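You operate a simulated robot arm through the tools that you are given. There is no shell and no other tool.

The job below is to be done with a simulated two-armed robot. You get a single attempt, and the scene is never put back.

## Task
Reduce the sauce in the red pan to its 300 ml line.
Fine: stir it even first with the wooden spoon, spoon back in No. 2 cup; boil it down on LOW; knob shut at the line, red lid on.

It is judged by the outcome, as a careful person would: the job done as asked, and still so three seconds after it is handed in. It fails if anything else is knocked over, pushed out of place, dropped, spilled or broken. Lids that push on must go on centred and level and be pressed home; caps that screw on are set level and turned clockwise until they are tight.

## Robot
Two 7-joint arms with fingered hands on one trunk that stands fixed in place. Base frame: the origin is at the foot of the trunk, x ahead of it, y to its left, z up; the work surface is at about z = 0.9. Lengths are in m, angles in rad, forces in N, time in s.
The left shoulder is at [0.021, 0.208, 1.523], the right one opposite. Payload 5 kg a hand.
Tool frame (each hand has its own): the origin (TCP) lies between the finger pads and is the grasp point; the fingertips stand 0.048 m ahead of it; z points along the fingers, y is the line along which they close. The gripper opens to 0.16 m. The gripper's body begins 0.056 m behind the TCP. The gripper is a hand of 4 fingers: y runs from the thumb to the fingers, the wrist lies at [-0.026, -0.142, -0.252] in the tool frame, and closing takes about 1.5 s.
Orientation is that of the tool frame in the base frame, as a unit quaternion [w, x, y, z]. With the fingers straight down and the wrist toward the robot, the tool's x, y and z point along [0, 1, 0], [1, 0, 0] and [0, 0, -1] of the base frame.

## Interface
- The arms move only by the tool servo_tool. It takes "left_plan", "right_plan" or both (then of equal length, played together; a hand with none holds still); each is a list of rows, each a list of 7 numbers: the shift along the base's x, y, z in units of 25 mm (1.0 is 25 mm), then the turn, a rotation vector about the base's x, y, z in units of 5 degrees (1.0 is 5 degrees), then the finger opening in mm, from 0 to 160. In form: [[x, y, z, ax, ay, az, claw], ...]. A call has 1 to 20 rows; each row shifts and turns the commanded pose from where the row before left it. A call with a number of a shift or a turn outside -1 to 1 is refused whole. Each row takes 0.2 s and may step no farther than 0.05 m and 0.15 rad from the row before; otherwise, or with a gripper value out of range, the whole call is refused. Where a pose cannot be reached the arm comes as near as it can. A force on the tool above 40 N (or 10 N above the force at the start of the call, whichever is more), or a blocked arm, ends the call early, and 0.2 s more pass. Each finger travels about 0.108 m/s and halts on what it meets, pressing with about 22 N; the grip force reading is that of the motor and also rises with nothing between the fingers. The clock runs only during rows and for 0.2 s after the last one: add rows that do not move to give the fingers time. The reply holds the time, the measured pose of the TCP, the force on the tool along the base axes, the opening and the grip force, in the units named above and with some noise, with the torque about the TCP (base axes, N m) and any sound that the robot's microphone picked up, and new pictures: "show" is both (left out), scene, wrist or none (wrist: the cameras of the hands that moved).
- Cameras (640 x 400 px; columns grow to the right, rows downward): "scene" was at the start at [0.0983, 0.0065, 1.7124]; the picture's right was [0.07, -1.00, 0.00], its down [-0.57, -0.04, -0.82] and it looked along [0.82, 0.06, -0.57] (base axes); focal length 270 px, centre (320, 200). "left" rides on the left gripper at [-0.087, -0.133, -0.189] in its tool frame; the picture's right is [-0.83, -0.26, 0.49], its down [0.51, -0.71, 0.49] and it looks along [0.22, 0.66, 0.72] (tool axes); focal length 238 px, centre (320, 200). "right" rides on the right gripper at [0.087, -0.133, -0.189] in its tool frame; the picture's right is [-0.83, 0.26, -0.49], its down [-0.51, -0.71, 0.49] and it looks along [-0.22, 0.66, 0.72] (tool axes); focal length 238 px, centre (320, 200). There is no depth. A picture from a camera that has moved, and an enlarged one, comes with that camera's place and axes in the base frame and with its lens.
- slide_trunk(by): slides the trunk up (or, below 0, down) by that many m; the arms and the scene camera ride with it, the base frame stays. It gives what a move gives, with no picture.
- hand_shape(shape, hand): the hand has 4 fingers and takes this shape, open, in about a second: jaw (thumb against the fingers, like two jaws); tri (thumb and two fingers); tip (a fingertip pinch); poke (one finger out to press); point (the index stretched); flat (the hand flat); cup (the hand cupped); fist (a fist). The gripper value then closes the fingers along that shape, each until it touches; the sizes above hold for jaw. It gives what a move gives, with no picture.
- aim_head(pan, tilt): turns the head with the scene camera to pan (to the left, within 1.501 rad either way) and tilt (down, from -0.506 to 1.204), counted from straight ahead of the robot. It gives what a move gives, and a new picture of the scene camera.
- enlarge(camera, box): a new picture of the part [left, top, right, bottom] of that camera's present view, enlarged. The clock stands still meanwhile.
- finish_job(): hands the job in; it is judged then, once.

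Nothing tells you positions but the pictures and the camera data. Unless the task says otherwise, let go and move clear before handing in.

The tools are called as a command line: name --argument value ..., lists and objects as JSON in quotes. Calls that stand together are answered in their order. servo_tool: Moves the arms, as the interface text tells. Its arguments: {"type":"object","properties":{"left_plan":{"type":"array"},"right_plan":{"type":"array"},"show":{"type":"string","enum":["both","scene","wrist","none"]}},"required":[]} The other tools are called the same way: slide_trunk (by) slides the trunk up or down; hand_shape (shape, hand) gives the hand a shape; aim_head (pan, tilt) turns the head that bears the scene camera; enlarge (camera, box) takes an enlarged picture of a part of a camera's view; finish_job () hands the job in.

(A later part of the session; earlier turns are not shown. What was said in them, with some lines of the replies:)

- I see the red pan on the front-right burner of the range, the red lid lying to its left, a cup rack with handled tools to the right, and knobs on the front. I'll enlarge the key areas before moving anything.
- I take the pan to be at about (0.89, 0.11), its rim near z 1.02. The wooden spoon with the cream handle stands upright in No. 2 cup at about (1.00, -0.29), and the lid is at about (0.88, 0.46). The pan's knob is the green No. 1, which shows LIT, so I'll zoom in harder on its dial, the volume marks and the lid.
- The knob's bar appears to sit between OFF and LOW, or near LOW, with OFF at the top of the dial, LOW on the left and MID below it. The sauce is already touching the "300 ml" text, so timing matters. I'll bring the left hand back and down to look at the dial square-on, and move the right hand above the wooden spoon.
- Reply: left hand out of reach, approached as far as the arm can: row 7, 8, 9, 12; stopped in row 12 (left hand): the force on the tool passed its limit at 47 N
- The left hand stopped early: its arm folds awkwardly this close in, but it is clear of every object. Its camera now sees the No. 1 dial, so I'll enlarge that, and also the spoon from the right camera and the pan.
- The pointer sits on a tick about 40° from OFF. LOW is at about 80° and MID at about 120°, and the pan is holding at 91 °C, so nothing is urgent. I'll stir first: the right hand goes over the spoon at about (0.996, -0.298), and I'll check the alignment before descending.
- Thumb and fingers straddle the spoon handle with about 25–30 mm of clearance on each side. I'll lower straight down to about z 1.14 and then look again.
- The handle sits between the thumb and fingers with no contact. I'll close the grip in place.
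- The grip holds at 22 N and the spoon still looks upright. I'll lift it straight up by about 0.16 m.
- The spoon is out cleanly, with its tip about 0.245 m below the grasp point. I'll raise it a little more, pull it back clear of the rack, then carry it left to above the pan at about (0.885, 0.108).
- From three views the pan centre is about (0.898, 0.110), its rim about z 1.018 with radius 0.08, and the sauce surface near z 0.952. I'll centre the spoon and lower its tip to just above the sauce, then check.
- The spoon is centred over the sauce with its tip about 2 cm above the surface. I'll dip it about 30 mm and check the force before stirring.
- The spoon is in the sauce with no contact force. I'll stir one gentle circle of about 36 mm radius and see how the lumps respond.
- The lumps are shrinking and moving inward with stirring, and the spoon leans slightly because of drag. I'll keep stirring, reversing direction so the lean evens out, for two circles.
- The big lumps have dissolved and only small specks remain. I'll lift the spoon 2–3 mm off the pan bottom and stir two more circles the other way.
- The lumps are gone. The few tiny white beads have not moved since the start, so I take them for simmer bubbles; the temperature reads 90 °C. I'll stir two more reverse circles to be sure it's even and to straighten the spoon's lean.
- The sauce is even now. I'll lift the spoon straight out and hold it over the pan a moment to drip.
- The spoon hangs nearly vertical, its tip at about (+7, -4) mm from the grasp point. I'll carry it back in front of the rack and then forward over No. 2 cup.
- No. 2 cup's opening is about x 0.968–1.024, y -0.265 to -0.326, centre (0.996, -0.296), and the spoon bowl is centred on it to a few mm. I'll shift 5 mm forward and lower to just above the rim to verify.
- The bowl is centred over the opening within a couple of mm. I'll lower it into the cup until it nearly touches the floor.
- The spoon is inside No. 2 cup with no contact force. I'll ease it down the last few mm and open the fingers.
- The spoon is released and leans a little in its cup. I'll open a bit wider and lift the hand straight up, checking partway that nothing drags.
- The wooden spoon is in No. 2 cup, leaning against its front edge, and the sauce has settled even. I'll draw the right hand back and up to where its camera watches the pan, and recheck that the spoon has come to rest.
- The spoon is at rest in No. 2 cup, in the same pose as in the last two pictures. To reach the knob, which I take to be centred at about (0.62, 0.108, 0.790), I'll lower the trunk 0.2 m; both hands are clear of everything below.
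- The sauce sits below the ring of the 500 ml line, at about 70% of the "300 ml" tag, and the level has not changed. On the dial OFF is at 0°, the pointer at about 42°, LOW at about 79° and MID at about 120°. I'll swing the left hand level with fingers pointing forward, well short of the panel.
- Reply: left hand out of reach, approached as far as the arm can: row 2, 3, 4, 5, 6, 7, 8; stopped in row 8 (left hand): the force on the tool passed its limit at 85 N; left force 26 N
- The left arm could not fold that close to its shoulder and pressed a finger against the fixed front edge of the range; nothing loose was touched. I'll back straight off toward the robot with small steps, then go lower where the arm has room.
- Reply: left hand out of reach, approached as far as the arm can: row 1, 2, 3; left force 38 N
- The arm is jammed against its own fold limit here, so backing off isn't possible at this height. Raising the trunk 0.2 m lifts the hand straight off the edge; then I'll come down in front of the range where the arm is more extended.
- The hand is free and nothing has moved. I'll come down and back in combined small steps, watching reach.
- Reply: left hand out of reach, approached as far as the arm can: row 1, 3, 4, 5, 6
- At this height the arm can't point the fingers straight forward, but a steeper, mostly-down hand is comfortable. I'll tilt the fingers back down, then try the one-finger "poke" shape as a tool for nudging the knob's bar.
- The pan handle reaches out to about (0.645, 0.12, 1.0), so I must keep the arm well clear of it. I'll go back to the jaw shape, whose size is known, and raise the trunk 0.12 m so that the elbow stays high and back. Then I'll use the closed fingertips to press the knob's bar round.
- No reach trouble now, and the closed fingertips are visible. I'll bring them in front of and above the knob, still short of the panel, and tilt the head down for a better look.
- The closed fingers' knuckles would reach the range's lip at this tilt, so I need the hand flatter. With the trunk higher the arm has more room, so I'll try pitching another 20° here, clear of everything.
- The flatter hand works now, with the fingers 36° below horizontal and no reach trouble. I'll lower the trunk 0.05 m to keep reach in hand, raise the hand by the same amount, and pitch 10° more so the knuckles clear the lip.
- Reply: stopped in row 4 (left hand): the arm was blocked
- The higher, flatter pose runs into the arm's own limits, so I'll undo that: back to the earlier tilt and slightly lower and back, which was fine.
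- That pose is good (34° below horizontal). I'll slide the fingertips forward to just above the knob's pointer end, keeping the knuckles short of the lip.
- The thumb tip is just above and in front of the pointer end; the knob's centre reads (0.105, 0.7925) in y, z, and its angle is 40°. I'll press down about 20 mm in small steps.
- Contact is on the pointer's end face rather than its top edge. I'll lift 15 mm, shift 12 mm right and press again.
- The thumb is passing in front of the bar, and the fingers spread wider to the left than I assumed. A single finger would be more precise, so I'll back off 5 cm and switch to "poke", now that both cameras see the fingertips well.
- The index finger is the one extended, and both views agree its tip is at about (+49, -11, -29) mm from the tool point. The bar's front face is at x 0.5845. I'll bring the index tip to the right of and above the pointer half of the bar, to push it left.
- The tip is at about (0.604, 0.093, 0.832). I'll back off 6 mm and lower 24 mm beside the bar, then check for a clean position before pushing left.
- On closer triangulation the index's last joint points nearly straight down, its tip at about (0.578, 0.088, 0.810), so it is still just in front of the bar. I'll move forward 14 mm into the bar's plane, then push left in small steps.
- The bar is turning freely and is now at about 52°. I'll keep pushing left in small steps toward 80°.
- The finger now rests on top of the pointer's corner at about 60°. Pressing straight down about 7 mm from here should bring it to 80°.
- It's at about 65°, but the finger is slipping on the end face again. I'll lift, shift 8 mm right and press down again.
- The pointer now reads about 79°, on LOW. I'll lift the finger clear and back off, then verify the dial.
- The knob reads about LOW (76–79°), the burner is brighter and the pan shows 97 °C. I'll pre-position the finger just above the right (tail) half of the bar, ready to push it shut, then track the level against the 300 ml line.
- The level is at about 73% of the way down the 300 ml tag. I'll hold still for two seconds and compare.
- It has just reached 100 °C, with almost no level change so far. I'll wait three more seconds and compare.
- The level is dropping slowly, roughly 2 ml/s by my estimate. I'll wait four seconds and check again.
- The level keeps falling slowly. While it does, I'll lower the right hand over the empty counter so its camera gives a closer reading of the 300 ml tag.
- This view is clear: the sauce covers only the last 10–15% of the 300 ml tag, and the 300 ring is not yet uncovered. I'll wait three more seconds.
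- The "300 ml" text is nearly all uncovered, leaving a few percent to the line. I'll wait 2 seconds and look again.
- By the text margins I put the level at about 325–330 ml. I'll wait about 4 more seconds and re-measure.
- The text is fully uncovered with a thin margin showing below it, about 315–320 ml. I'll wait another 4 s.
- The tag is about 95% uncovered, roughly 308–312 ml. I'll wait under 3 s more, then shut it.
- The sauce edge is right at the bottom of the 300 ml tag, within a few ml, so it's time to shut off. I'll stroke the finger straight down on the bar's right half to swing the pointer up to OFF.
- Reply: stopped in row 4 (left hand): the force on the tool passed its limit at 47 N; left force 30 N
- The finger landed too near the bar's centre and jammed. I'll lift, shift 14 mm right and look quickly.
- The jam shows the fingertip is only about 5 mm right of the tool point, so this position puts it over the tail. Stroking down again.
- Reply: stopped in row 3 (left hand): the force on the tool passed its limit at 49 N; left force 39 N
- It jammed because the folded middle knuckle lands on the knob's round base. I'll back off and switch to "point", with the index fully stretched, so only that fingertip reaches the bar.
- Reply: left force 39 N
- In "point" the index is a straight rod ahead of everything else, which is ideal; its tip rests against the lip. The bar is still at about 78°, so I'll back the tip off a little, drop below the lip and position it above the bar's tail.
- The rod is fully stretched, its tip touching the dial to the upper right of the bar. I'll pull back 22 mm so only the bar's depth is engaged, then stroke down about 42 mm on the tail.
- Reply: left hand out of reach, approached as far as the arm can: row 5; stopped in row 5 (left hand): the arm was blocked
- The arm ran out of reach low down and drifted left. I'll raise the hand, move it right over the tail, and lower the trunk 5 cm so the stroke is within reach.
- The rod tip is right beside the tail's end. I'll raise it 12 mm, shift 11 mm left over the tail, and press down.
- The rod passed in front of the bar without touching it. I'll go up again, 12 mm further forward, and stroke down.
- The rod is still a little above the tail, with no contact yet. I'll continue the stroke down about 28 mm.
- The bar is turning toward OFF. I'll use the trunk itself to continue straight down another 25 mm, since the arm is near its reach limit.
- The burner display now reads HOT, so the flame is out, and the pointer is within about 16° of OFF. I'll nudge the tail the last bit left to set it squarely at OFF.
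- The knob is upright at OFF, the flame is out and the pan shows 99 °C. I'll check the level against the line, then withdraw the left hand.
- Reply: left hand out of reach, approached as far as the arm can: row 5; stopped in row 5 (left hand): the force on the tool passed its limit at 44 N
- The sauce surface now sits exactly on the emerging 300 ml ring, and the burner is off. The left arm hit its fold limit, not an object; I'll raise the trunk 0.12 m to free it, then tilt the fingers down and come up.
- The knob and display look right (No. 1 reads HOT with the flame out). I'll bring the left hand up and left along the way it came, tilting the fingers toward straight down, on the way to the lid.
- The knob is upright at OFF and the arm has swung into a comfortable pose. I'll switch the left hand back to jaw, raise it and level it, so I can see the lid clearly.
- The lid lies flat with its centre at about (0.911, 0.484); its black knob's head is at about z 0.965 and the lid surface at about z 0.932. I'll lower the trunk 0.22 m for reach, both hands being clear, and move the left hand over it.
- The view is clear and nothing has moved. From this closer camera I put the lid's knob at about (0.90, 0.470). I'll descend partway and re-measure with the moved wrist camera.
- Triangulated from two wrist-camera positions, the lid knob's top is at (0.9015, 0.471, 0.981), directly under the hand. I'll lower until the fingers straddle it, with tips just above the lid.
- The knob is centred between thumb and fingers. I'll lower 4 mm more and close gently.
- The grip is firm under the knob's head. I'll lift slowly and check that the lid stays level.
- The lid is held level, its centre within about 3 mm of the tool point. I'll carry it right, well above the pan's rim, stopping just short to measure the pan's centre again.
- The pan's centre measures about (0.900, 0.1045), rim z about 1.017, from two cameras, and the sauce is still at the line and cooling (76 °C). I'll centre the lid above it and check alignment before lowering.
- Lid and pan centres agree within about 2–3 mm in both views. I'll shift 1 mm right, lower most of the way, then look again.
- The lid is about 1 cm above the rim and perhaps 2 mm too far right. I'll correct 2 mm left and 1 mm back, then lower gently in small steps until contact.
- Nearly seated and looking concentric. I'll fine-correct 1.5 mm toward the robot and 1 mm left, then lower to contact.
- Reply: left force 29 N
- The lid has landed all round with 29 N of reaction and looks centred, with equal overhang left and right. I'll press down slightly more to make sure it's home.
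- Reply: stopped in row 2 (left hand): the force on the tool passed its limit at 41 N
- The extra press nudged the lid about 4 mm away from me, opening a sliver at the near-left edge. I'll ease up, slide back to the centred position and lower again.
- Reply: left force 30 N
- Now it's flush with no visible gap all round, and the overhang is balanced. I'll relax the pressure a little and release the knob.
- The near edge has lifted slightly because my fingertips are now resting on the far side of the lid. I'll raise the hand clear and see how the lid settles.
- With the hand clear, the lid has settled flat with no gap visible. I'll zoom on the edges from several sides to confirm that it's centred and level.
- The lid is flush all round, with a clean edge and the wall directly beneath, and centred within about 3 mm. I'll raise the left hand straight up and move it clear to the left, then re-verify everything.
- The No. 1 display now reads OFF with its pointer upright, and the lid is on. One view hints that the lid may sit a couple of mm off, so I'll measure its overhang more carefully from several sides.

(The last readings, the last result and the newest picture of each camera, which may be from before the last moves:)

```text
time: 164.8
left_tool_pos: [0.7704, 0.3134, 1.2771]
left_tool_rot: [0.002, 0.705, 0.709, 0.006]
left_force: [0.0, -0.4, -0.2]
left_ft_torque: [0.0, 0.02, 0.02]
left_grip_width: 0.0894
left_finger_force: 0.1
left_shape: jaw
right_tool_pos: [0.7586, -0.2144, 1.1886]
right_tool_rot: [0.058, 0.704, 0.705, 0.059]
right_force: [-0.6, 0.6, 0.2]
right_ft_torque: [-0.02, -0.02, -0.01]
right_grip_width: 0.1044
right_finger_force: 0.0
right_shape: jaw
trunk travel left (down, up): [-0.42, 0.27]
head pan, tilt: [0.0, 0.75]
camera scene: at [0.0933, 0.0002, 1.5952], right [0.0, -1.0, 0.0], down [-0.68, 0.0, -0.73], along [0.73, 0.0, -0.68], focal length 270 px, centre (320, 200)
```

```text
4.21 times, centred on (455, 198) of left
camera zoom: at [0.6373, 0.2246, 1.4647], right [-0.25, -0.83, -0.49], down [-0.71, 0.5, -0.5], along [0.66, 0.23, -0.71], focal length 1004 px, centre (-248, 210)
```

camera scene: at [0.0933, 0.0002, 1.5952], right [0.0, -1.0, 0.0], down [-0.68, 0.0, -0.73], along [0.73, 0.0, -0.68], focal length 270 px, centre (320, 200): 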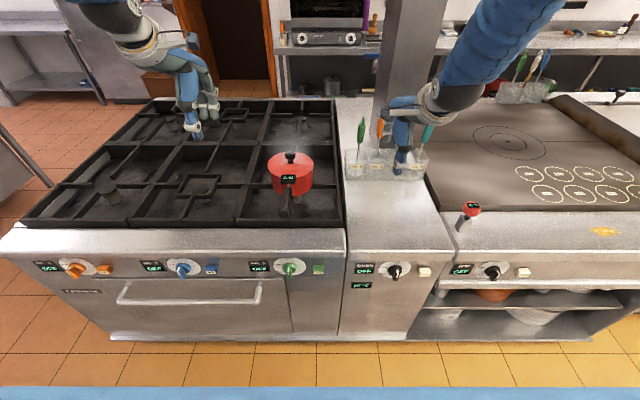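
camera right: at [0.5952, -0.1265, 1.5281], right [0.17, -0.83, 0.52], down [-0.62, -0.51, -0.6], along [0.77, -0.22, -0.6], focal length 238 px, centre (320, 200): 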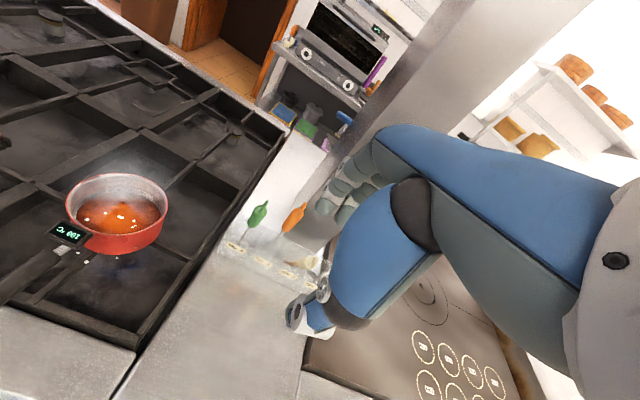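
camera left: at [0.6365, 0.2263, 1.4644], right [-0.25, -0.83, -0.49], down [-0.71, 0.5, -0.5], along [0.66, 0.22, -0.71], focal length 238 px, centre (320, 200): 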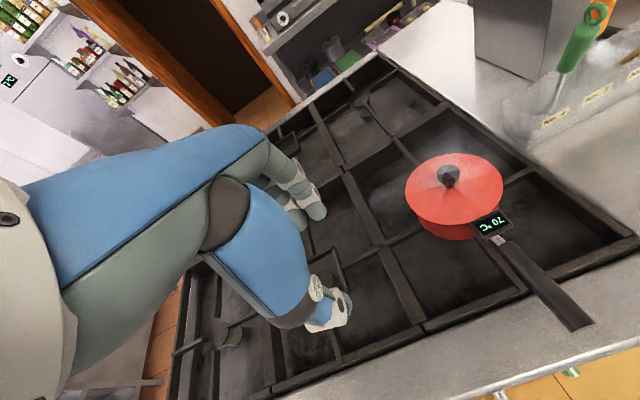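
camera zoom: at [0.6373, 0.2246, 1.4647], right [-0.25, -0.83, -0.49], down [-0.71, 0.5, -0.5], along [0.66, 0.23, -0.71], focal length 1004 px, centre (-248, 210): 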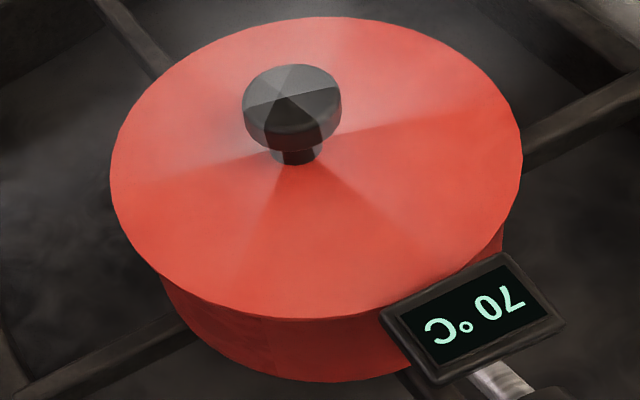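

Modelling the rims from two cameras puts the lid within about 2 mm of the pan's centre, flush and level, so I'll leave it. I'll raise the right hand out of the way and confirm the spoon rack.

servo_tool --right_plan '[[-0.3, 0, 0.8, 0, 0, 0, 105], [-0.4, 0, 0.9, 0, 0, 0, 105], [-0.4, 0, 0.9, 0, 0, 0, 105], [-0.4, 0, 0.9, 0, 0, 0, 105], [-0.4, 0, 0.9, 0, 0, 0, 105], [-0.4, 0, 0.9, 0, 0, 0, 105], [-0.4, 0, 0.9, 0, 0, 0, 105], [0, 0, 0, 0, 0, 0, 105]]'

enlarge --camera "scene" --box '[335, 90, 445, 190]'

enlarge --camera "right" --box '[120, 160, 360, 330]'

enlarge --camera "scene" --box '[0, 230, 330, 320]'

```text
time: 166.6
left_tool_pos: [0.7727, 0.3134, 1.2754]
left_tool_rot: [0.002, 0.705, 0.709, 0.006]
left_force: [0.9, 0.9, -0.5]
left_ft_torque: [0.01, 0.03, 0.01]
left_grip_width: 0.0895
left_finger_force: 0.1
left_shape: jaw
right_tool_pos: [0.6918, -0.2142, 1.3438]
right_tool_rot: [0.059, 0.705, 0.705, 0.057]
right_force: [1.1, -0.3, 1.0]
right_ft_torque: [0.04, 0.05, -0.02]
right_grip_width: 0.1048
right_finger_force: 0.1
right_shape: jaw
trunk travel left (down, up): [-0.42, 0.27]
head pan, tilt: [0.0, 0.75]
camera scene: at [0.0942, 0.0003, 1.5951], right [0.0, -1.0, 0.0], down [-0.68, 0.0, -0.73], along [0.73, 0.0, -0.68], focal length 270 px, centre (320, 200)
camera right: at [0.5294, -0.1271, 1.5069], right [0.18, -0.83, 0.52], down [-0.62, -0.51, -0.6], along [0.77, -0.22, -0.61], focal length 238 px, centre (320, 200)
```

scene: 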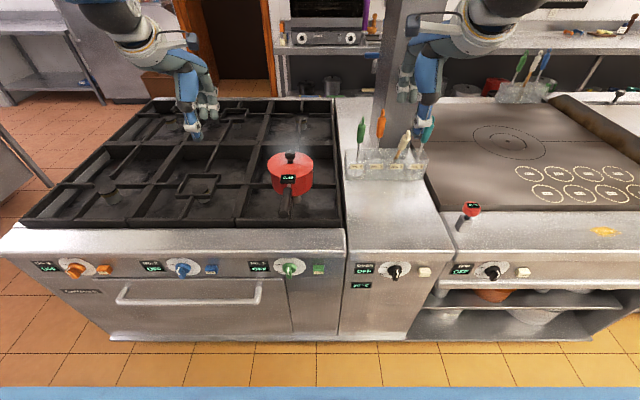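
right: 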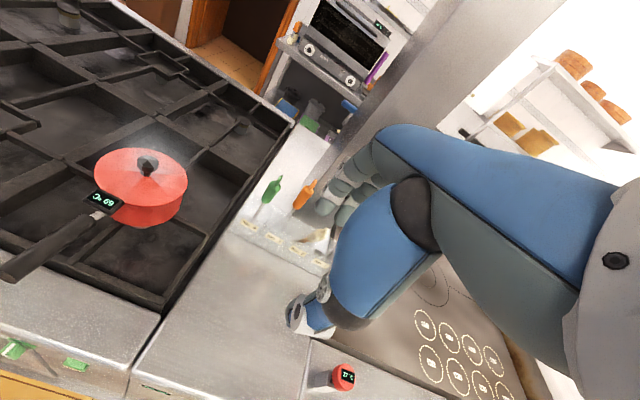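

```text
4.00 times, centred on (390, 140) of scene
camera zoom: at [0.0942, 0.0003, 1.5951], right [0.0, -1.0, 0.0], down [-0.68, 0.0, -0.73], along [0.73, 0.0, -0.68], focal length 1082 px, centre (40, 440)
```

zoom: 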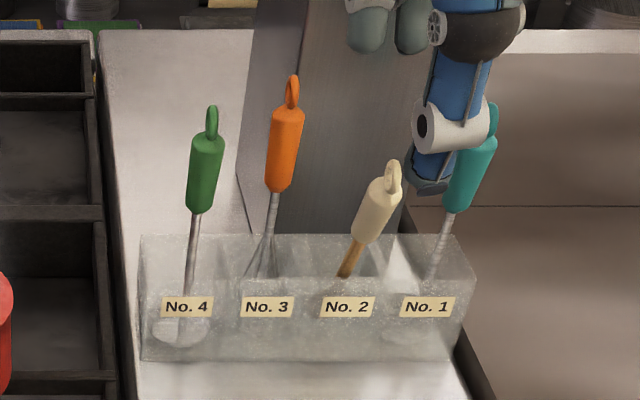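

```text
2.35 times, centred on (240, 245) of right
camera zoom: at [0.5294, -0.1271, 1.5069], right [0.18, -0.83, 0.52], down [-0.62, -0.51, -0.6], along [0.77, -0.22, -0.61], focal length 561 px, centre (508, 94)
```

zoom: 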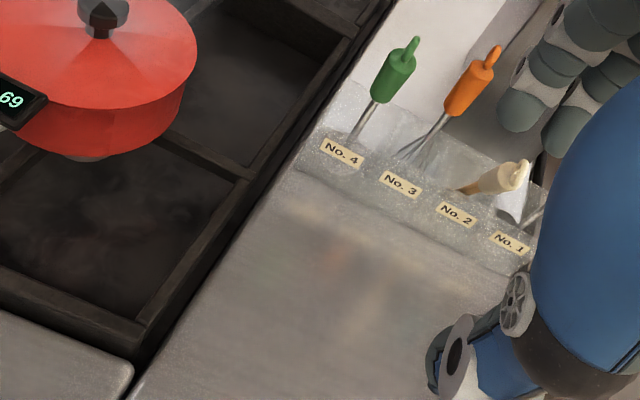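

```text
1.94 times, centred on (165, 275) of scene
camera zoom: at [0.0942, 0.0003, 1.5951], right [0.0, -1.0, 0.0], down [-0.68, 0.0, -0.73], along [0.73, 0.0, -0.68], focal length 525 px, centre (621, 54)
```

zoom: 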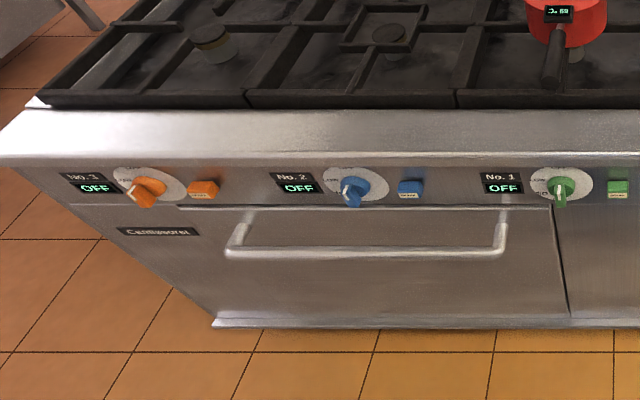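

I see the sauce reduced to its 300 ml line with the red lid seated flat and centred on the pan. The No. 1 knob is upright at OFF and its display reads OFF. The wooden spoon is back in No. 2 cup, leaning against the front edge. Everything else is where it was and both hands are clear, so I'm handing the job in.

finish_job

```text
The job is handed in.
```

The sauce was stirred even, boiled down on LOW to its 300 ml line and covered with the red lid. I have handed the job in.

- **Sauce:** the lumps were stirred out with the wooden spoon before boiling. When I shut the knob, the surface was right at the 300 ml ring on the pan wall.
- **Spoon:** it is back in No. 2 cup. It leans against the front edge, where it stood upright before.
- **Heat:** I set the knob to LOW by eye, within about 4° of the mark. It now points to OFF and the No. 1 display reads OFF. The finger jammed on the knob when I went to shut it, so the flame burned about 10 seconds longer than I meant.
- **Lid:** it sits flush and level, and I measured it within about 2 mm of centre.

The left hand once pressed hard against the front edge of the range. Nothing moved, and nothing was spilled or knocked over.
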